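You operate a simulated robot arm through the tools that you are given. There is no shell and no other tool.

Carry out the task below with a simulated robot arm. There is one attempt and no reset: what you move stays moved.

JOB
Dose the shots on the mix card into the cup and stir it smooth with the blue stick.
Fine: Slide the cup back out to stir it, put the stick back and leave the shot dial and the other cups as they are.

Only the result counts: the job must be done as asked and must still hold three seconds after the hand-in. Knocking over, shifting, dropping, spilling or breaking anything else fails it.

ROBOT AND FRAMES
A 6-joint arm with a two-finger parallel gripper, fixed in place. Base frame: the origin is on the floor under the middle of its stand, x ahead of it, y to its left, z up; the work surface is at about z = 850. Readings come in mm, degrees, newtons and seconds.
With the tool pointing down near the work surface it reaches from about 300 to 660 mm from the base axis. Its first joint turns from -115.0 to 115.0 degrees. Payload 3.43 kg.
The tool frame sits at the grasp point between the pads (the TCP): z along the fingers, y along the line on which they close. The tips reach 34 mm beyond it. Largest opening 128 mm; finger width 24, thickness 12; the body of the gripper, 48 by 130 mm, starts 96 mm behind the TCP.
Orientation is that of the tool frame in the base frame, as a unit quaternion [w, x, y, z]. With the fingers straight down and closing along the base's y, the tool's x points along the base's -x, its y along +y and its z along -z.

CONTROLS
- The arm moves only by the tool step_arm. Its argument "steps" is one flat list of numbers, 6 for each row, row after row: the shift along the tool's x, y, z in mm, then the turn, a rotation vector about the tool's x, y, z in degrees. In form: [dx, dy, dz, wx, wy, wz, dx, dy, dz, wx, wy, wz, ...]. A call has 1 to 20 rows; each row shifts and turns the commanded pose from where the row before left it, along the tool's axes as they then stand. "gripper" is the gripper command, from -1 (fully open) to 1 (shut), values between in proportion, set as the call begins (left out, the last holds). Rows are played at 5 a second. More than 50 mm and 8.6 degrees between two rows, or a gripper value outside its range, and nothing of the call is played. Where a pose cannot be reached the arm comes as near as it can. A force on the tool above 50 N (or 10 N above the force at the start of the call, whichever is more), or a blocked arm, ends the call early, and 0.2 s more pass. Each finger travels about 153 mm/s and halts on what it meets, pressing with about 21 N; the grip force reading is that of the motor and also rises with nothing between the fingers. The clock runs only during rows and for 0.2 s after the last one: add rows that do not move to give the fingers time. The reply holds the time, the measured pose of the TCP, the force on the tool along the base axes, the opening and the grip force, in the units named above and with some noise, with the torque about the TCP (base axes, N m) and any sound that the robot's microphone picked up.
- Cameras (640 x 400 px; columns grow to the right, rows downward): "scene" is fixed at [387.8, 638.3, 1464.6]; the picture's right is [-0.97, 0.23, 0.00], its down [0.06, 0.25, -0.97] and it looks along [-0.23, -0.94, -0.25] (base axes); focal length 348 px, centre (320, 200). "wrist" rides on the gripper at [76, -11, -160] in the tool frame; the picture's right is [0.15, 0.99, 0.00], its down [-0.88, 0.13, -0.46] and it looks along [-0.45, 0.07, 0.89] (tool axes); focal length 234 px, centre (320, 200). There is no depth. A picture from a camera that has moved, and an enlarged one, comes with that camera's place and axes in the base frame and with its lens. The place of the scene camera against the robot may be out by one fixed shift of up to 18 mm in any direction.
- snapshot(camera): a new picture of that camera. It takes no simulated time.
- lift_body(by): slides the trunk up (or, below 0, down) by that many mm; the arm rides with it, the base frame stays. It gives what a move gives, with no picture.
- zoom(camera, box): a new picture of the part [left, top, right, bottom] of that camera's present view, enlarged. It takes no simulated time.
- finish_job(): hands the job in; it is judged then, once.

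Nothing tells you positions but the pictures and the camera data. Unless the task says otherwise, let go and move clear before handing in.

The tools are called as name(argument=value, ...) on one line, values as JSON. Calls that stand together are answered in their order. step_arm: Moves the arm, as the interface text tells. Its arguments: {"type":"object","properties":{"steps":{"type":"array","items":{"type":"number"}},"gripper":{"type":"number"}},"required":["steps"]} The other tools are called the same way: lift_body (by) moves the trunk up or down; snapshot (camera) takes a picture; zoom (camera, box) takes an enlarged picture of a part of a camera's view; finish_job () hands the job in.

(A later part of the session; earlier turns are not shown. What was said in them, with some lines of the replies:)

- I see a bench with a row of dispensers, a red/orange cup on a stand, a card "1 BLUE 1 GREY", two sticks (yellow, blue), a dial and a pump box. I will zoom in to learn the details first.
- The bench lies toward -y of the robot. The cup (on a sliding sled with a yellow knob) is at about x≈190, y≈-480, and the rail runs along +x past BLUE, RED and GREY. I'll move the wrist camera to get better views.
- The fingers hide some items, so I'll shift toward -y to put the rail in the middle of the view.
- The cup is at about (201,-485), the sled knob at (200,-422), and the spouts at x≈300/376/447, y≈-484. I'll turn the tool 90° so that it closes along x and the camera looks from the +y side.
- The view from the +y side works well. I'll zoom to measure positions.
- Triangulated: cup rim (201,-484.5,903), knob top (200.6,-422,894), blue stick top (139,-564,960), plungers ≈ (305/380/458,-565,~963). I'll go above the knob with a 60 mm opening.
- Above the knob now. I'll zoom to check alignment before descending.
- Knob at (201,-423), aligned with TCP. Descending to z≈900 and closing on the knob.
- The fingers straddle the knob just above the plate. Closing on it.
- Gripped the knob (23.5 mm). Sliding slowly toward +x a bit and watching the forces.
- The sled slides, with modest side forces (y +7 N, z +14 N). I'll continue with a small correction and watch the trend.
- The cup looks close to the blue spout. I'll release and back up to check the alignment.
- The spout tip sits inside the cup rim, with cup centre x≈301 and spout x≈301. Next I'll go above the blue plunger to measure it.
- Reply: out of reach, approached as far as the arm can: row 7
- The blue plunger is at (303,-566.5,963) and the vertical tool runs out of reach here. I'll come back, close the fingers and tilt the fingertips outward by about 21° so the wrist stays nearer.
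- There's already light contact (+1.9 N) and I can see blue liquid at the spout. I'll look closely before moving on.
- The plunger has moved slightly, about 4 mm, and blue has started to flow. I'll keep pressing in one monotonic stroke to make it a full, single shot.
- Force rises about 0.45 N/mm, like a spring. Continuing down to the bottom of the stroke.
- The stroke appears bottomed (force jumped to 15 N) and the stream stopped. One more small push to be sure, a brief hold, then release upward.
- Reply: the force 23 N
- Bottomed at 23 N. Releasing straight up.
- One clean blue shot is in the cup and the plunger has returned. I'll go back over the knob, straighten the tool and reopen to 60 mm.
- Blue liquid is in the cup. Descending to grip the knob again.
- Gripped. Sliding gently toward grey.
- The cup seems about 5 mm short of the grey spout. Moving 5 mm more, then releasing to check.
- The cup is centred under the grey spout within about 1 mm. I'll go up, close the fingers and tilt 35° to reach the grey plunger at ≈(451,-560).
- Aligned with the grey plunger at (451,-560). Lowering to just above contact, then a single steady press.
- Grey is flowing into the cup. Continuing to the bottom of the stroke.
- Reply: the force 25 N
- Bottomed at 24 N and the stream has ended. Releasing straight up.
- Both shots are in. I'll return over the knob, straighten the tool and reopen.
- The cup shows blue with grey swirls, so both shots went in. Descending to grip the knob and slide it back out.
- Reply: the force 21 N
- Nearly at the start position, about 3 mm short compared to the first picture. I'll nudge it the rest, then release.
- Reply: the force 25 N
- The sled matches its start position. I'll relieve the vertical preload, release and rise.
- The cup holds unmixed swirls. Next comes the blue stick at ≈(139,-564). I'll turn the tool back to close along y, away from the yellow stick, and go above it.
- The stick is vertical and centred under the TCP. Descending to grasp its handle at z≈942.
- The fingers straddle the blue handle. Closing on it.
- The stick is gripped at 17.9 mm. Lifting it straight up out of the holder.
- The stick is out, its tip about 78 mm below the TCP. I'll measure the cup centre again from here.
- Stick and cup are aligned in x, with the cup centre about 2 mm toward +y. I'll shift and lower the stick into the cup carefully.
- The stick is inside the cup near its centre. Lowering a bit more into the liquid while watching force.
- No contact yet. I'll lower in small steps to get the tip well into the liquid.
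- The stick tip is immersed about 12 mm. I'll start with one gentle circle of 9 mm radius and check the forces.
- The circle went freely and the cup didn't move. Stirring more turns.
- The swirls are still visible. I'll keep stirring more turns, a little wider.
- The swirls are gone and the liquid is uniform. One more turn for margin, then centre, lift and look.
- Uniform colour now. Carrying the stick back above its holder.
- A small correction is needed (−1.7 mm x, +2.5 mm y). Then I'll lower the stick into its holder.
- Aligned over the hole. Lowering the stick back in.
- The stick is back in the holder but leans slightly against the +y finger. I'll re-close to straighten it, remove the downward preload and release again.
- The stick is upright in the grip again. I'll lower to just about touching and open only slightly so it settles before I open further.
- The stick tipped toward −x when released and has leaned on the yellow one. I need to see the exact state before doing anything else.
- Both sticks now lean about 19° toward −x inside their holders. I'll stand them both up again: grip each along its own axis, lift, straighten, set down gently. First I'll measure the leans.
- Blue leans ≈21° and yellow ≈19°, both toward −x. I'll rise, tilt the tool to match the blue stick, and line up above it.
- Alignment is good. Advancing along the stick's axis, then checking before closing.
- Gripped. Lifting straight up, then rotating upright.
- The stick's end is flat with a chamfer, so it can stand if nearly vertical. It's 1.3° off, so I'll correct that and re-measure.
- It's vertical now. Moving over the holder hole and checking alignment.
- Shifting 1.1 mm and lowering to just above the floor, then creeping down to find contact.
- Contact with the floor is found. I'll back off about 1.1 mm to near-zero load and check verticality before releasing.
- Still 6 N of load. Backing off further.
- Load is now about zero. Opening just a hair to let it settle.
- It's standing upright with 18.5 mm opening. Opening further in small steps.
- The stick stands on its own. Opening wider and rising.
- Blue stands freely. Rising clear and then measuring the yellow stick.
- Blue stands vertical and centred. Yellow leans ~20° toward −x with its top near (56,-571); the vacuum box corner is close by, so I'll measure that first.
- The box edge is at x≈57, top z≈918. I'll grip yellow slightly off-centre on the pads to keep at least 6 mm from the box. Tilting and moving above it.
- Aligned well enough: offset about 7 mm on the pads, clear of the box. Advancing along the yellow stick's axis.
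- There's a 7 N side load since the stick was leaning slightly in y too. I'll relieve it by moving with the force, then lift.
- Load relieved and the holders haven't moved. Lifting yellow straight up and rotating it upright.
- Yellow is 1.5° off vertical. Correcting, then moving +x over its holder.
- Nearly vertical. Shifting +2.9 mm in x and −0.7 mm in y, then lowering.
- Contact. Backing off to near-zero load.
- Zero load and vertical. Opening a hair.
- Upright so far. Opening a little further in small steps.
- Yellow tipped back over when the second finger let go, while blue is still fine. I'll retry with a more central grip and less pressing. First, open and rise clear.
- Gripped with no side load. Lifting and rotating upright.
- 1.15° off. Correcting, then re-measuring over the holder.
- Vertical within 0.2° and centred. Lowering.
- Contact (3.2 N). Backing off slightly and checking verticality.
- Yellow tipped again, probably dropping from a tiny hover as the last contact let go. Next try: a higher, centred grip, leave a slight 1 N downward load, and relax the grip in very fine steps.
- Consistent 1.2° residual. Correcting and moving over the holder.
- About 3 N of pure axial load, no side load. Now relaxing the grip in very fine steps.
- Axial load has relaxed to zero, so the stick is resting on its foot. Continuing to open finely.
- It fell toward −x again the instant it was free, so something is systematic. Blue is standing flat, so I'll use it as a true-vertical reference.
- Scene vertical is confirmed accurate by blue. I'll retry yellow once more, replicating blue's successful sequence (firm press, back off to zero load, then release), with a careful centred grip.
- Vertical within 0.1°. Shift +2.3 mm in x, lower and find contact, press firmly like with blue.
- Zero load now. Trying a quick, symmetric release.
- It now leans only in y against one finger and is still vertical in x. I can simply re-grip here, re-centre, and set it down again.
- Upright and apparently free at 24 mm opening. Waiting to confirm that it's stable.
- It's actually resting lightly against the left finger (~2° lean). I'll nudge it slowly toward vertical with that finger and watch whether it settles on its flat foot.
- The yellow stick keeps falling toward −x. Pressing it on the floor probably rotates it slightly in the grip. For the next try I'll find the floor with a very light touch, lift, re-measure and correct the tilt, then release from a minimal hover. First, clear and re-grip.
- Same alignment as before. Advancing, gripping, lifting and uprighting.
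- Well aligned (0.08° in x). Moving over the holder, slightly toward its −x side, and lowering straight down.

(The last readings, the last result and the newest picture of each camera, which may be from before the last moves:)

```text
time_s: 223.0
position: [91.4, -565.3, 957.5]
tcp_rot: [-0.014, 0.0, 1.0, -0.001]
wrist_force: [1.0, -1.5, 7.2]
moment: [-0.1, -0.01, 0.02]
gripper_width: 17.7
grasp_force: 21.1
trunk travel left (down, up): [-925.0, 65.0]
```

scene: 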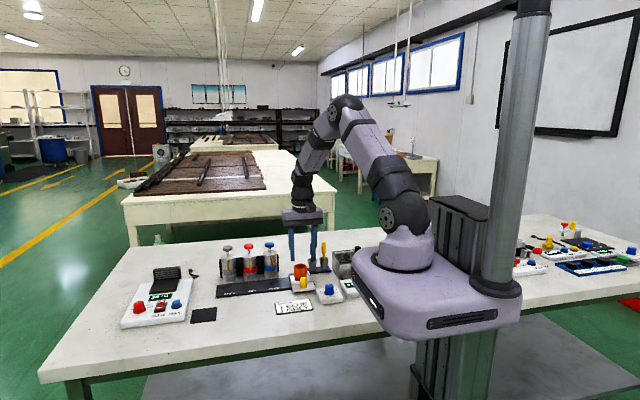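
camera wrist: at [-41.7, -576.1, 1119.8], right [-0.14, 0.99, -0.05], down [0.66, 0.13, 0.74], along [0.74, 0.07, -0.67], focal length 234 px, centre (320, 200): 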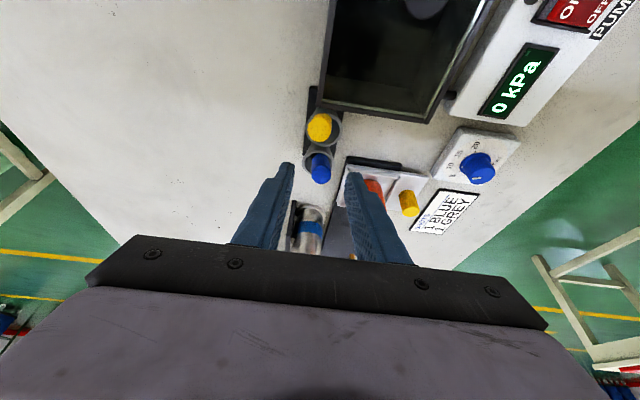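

Contact height found. Lifting 25 mm to re-check the tilt after the touch.

step_arm(steps=[0.01, 0, -0.6, 0, 0, 0, 0.3, 0, -12.4, 0, 0, 0, 0.3, 0, -12.5, 0, 0, 0, 0, 0, 0, 0, 0, 0, 0, 0, 0, 0, 0, 0])

zoom(camera="scene", box=[314, 240, 334, 260])

zoom(camera="wrist", box=[300, 130, 340, 215])

```text
time_s: 224.2
position: [92.4, -565.8, 981.2]
tcp_rot: [-0.013, 0.0, 1.0, 0.0]
wrist_force: [-0.6, -0.2, -0.3]
moment: [0.0, 0.02, -0.02]
gripper_width: 17.5
grasp_force: 21.1
trunk travel left (down, up): [-925.0, 65.0]
```

```text
16.00 times, centred on (324, 250) of scene
camera zoom: at [387.8, 638.3, 1464.6], right [-0.97, 0.23, 0.0], down [0.06, 0.25, -0.97], along [-0.23, -0.94, -0.25], focal length 5576 px, centre (256, -600)
```

zoom: 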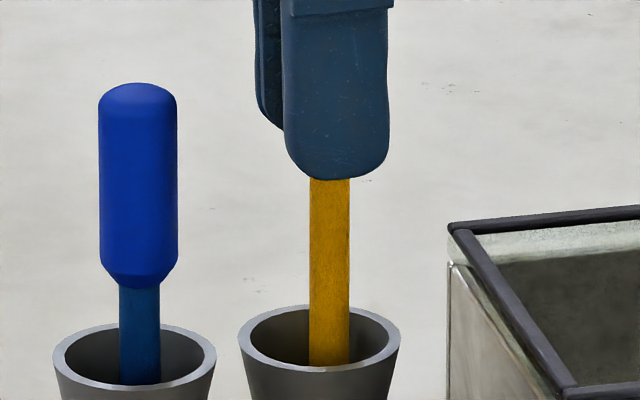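

```text
4.71 times, centred on (320, 172) of wrist
camera zoom: at [21.3, -576.7, 1143.2], right [-0.15, 0.99, 0.0], down [0.89, 0.13, 0.43], along [0.43, 0.07, -0.9], focal length 1102 px, centre (320, 329)
```

zoom: 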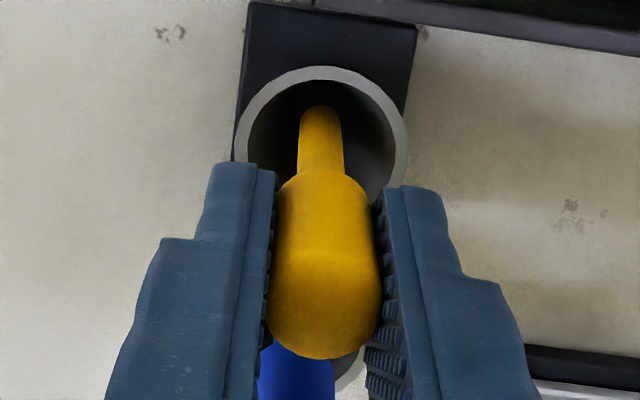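

Tilt is essentially zero. Lowering back to just touching, waiting for it to settle, then releasing.

step_arm(steps=[-0.3, 0, 12.5, 0, 0, 0, -0.3, 0, 11.5, 0, 0, 0, 0, 0, 0.7, 0, 0, 0, 0, 0, 0, 0, 0, 0, 0, 0, 0, 0, 0, 0, 0, 0, 0, 0, 0, 0])

step_arm(steps=[0, 0, 0, 0, 0, 0, 0, 0, 0, 0, 0, 0])

step_arm(steps=[0, 0, 0, 0, 0, 0, 0, 0, 0, 0, 0, 0])

```text
time_s: 225.6
position: [91.2, -566.0, 958.7]
tcp_rot: [-0.013, 0.0, 1.0, 0.0]
wrist_force: [0.6, 0.2, 1.0]
moment: [0.03, -0.02, -0.01]
gripper_width: 17.6
grasp_force: 21.1
trunk travel left (down, up): [-925.0, 65.0]
```

```text
time_s: 226.2
position: [92.3, -566.4, 957.1]
tcp_rot: [-0.014, 0.0, 1.0, 0.0]
wrist_force: [0.7, 1.2, 0.7]
moment: [0.05, -0.02, -0.01]
gripper_width: 17.7
grasp_force: 20.9
trunk travel left (down, up): [-925.0, 65.0]
```

```text
time_s: 226.8
position: [91.5, -566.0, 958.1]
tcp_rot: [-0.013, 0.0, 1.0, 0.0]
wrist_force: [1.1, 1.1, 1.7]
moment: [-0.01, -0.01, -0.03]
gripper_width: 17.4
grasp_force: 20.9
trunk travel left (down, up): [-925.0, 65.0]
```

step_arm(steps=[0, 0, 0, 0, 0, 0, 0, 0, 0, 0, 0, 0], gripper=0.66)

zoom(camera="wrist", box=[300, 150, 340, 215])

zoom(camera="scene", box=[314, 242, 334, 262])

```text
time_s: 227.4
position: [92.0, -565.4, 957.4]
tcp_rot: [-0.013, 0.0, 1.0, 0.0]
wrist_force: [0.6, 0.1, 1.0]
moment: [-0.01, 0.0, 0.0]
gripper_width: 22.0
grasp_force: 0.1
trunk travel left (down, up): [-925.0, 65.0]
```

```text
6.15 times, centred on (320, 182) of wrist
camera zoom: at [21.5, -576.3, 1118.2], right [-0.15, 0.99, 0.0], down [0.89, 0.13, 0.43], along [0.43, 0.07, -0.9], focal length 1441 px, centre (320, 308)
```

zoom: 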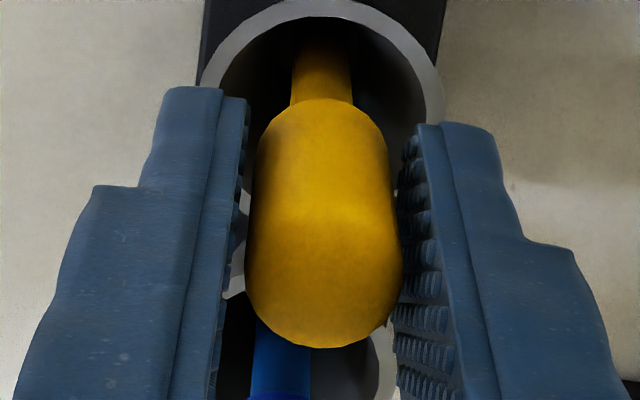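

```text
16.00 times, centred on (324, 252) of scene
camera zoom: at [387.8, 638.3, 1464.6], right [-0.97, 0.23, 0.0], down [0.06, 0.25, -0.97], along [-0.23, -0.94, -0.25], focal length 5576 px, centre (256, -632)
```

zoom: 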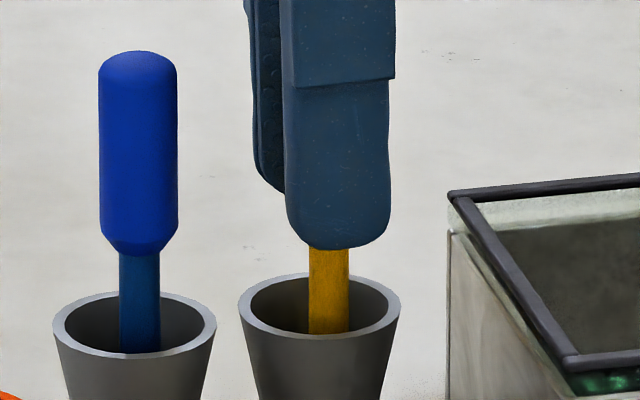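

It appears to be standing free, with gaps on both sides. Waiting to confirm.

step_arm(steps=[0, 0, 0, 0, 0, 0, 0, 0, 0, 0, 0, 0, 0, 0, 0, 0, 0, 0, 0, 0, 0, 0, 0, 0, 0, 0, 0, 0, 0, 0, 0, 0, 0, 0, 0, 0, 0, 0, 0, 0, 0, 0, 0, 0, 0, 0, 0, 0])

zoom(camera="wrist", box=[300, 150, 340, 215])

zoom(camera="scene", box=[314, 242, 334, 262])

```text
time_s: 229.2
position: [92.4, -564.7, 957.6]
tcp_rot: [-0.013, -0.001, 1.0, 0.0]
wrist_force: [0.8, -0.2, -0.2]
moment: [-0.02, 0.01, -0.01]
gripper_width: 21.8
grasp_force: 0.1
trunk travel left (down, up): [-925.0, 65.0]
```

```text
6.15 times, centred on (320, 182) of wrist
camera zoom: at [21.5, -576.3, 1118.3], right [-0.15, 0.99, 0.0], down [0.89, 0.13, 0.43], along [0.43, 0.07, -0.9], focal length 1441 px, centre (320, 308)
```

zoom: 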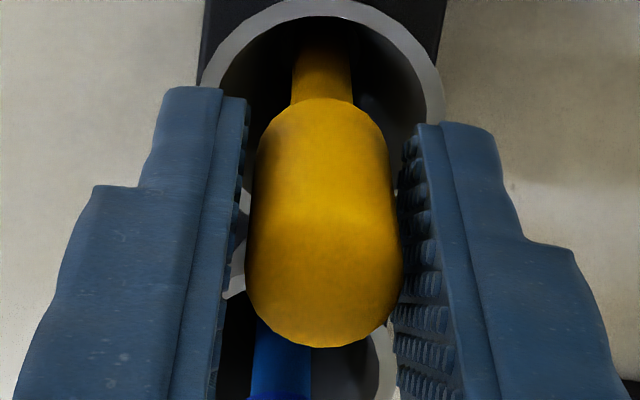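

```text
16.00 times, centred on (324, 252) of scene
camera zoom: at [387.8, 638.3, 1464.6], right [-0.97, 0.23, 0.0], down [0.06, 0.25, -0.97], along [-0.23, -0.94, -0.25], focal length 5576 px, centre (256, -632)
```

zoom: 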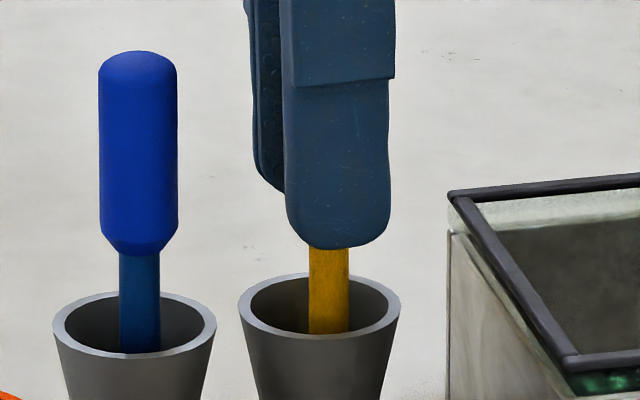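

step_arm(steps=[0, 0, 0, 0, 0, 0, 0, 0, 0, 0, 0, 0, 0, 0, 0, 0, 0, 0], gripper=0.62)

zoom(camera="wrist", box=[300, 150, 340, 215])

```text
time_s: 230.0
position: [91.5, -565.4, 957.6]
tcp_rot: [-0.013, 0.0, 1.0, 0.0]
wrist_force: [0.2, 0.7, -0.2]
moment: [-0.01, 0.02, 0.0]
gripper_width: 24.6
grasp_force: 0.1
trunk travel left (down, up): [-925.0, 65.0]
```

```text
6.15 times, centred on (320, 182) of wrist
camera zoom: at [21.5, -576.3, 1118.3], right [-0.15, 0.99, 0.0], down [0.89, 0.13, 0.43], along [0.43, 0.07, -0.9], focal length 1441 px, centre (320, 308)
```

zoom: 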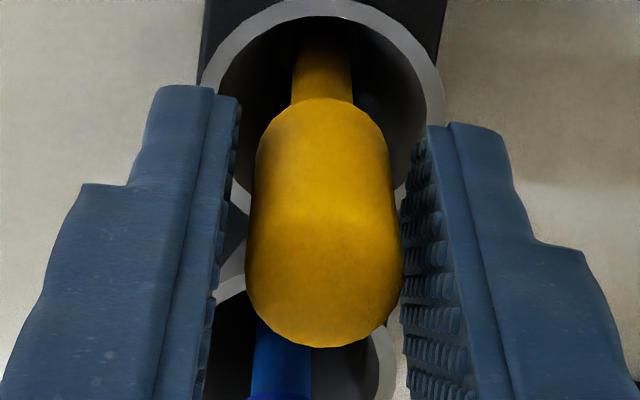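

It's standing freely. Opening wide and rising straight up.

step_arm(steps=[0, 0, 0, 0, 0, 0, 0, 0, 0, 0, 0, 0, 0, 0, 0, 0, 0, 0], gripper=0.35)

step_arm(steps=[0.1, 0, -4, 0, 0, 0, 0.25, 0, -10, 0, 0, 0, 0.4, 0, -16, 0, 0, 0, 0.5, 0, -20, 0, 0, 0, 0.5, 0, -20, 0, 0, 0, 0.75, 0, -30, 0, 0, 0, 0, 0, 0, 0, 0, 0])

zoom(camera="scene", box=[305, 235, 335, 265])

zoom(camera="wrist", box=[270, 60, 370, 200])

```text
time_s: 230.8
position: [91.6, -564.9, 958.0]
tcp_rot: [-0.013, 0.0, 1.0, 0.0]
wrist_force: [-0.2, 0.3, 0.4]
moment: [0.01, -0.01, -0.02]
gripper_width: 41.7
grasp_force: 0.0
trunk travel left (down, up): [-925.0, 65.0]
```

```text
time_s: 232.4
position: [91.0, -565.9, 1057.9]
tcp_rot: [-0.013, 0.0, 1.0, 0.0]
wrist_force: [0.2, 0.0, -0.3]
moment: [0.02, 0.0, -0.02]
gripper_width: 41.7
grasp_force: 0.0
trunk travel left (down, up): [-925.0, 65.0]
```

```text
13.33 times, centred on (320, 250) of scene
camera zoom: at [387.8, 638.3, 1464.6], right [-0.97, 0.23, 0.0], down [0.06, 0.25, -0.97], along [-0.23, -0.94, -0.25], focal length 4646 px, centre (320, -467)
```

zoom: 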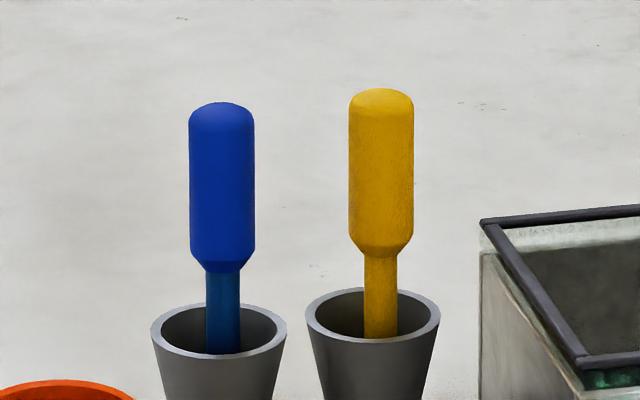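

```text
2.86 times, centred on (320, 130) of wrist
camera zoom: at [20.3, -578.1, 1219.1], right [-0.15, 0.99, 0.0], down [0.89, 0.13, 0.43], along [0.43, 0.07, -0.9], focal length 669 px, centre (320, 400)
```

zoom: 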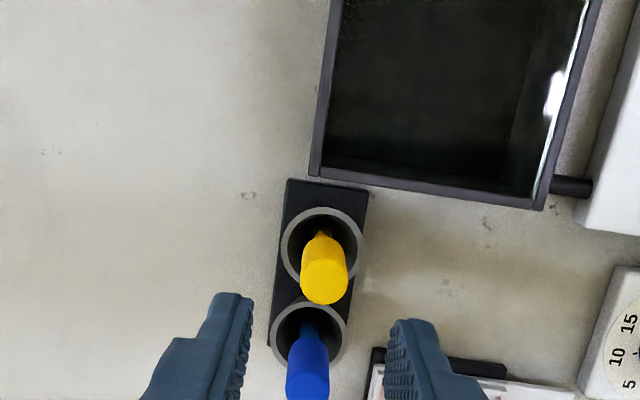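

Both sticks now stand upright in their holders. I'll rise well clear and check the whole scene.

step_arm(steps=[0, 0, -30, 0, 0, 0, 0, 0, -40, 0, 0, 0, 0, 0, -40, 0, 0, 0, 0, 0, -40, 0, 0, 0, 0, 30, 0, 0, -1.45, 0, 0, 40, 0, 0, 0, 0, 0, 40, 0, 0, 0, 0, 0, 40, 0, 0, 0, 0, 0, 0, 0, 0, 0, 0])

snapshot(camera="scene")

snapshot(camera="wrist")

zoom(camera="scene", box=[200, 220, 380, 330])

```text
time_s: 234.4
position: [95.8, -416.9, 1206.3]
tcp_rot: [0.0, 0.001, 1.0, 0.0]
wrist_force: [0.3, -0.5, 0.4]
moment: [0.0, -0.02, 0.01]
gripper_width: 41.4
grasp_force: 0.0
trunk travel left (down, up): [-925.0, 65.0]
```

```text
taken
```

scene: 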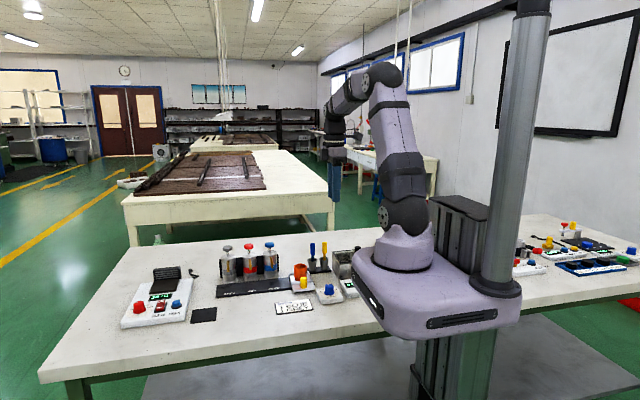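

```text
taken
camera wrist: at [21.8, -428.0, 1365.7], right [-0.15, 0.99, 0.0], down [0.88, 0.13, 0.46], along [0.45, 0.07, -0.89], focal length 234 px, centre (320, 200)
```

wrist: 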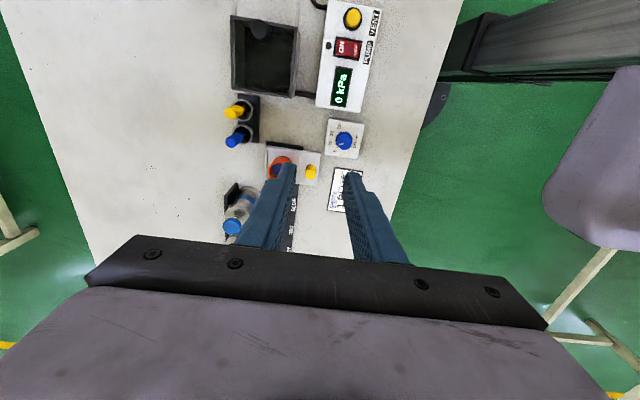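

```text
3.56 times, centred on (290, 275) of scene
camera zoom: at [387.8, 638.3, 1464.6], right [-0.97, 0.23, 0.0], down [0.06, 0.25, -0.97], along [-0.23, -0.94, -0.25], focal length 1239 px, centre (427, -67)
```

zoom: 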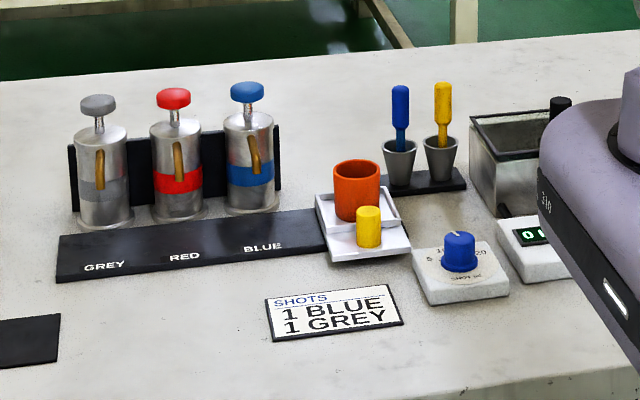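

zoom(camera="wrist", box=[215, 90, 375, 215])

zoom(camera="scene", box=[280, 235, 370, 315])

```text
3.20 times, centred on (295, 152) of wrist
camera zoom: at [21.8, -428.0, 1365.7], right [-0.15, 0.99, 0.0], down [0.88, 0.13, 0.46], along [0.45, 0.07, -0.89], focal length 749 px, centre (400, 352)
```

zoom: 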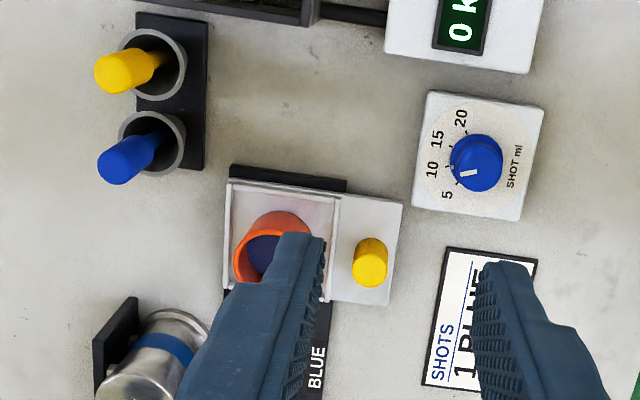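

```text
5.00 times, centred on (325, 275) of scene
camera zoom: at [387.8, 638.3, 1464.6], right [-0.97, 0.23, 0.0], down [0.06, 0.25, -0.97], along [-0.23, -0.94, -0.25], focal length 1742 px, centre (295, -175)
```

zoom: 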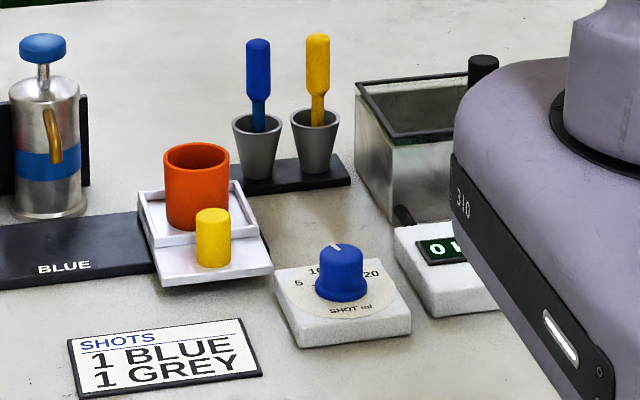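

Everything matches the starting layout, the mix is uniform, and both sticks stand in their holders. I'll let a few seconds pass to confirm they stay put.

step_arm(steps=[0, 0, 0, 0, 0, 0, 0, 0, 0, 0, 0, 0, 0, 0, 0, 0, 0, 0, 0, 0, 0, 0, 0, 0, 0, 0, 0, 0, 0, 0, 0, 0, 0, 0, 0, 0, 0, 0, 0, 0, 0, 0, 0, 0, 0, 0, 0, 0, 0, 0, 0, 0, 0, 0, 0, 0, 0, 0, 0, 0, 0, 0, 0, 0, 0, 0, 0, 0, 0, 0, 0, 0, 0, 0, 0, 0, 0, 0, 0, 0, 0, 0, 0, 0, 0, 0, 0, 0, 0, 0, 0, 0, 0, 0, 0, 0, 0, 0, 0, 0, 0, 0, 0, 0, 0, 0, 0, 0])

zoom(camera="scene", box=[200, 220, 380, 330])

```text
time_s: 238.2
position: [96.7, -415.9, 1205.8]
tcp_rot: [0.001, -0.001, 1.0, -0.001]
wrist_force: [-0.2, -0.4, 0.4]
moment: [0.03, 0.0, -0.02]
gripper_width: 41.6
grasp_force: 0.0
trunk travel left (down, up): [-925.0, 65.0]
```

```text
3.56 times, centred on (290, 275) of scene
camera zoom: at [387.8, 638.3, 1464.6], right [-0.97, 0.23, 0.0], down [0.06, 0.25, -0.97], along [-0.23, -0.94, -0.25], focal length 1239 px, centre (427, -67)
```

zoom: 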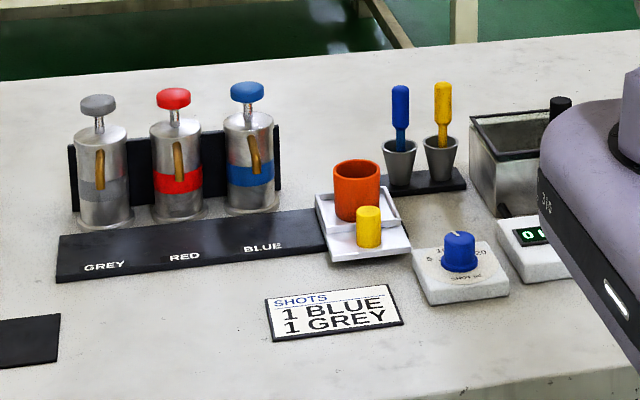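

All is stable: one blue and one grey shot dosed and stirred smooth, the cup back out, the blue stick back in its holder, and the dial and other cups untouched. Handing in.

finish_job()

```text
The job is handed in.
```

The job is handed in: one blue and one grey shot are in the cup, and the mix is stirred to a uniform colour. Nothing has come back on how it was judged.

- **Dosing:** I pressed the blue and grey plungers once each, all the way down, with the cup centred under each spout. Both plungers sprang back.
- **Stirring:** I slid the cup back to its start position and stirred with the blue stick until the swirls were gone, then one more turn.
- **Blue stick:** It is back in its holder, standing upright.
- **Left alone:** I did not touch the shot dial, the red dispenser or the other cups, and they look the same as at the start.

**Yellow stick disturbed:** while I was putting the blue stick back, it tipped over and knocked the yellow stick into a lean inside its own holder. I stood the yellow stick up again, which took several tries. It now stands upright, about 3 mm from the centre of its holder. If the check on other items is strict, this is the most likely thing to fail.

Both sticks stayed upright for the four seconds I waited before handing in.
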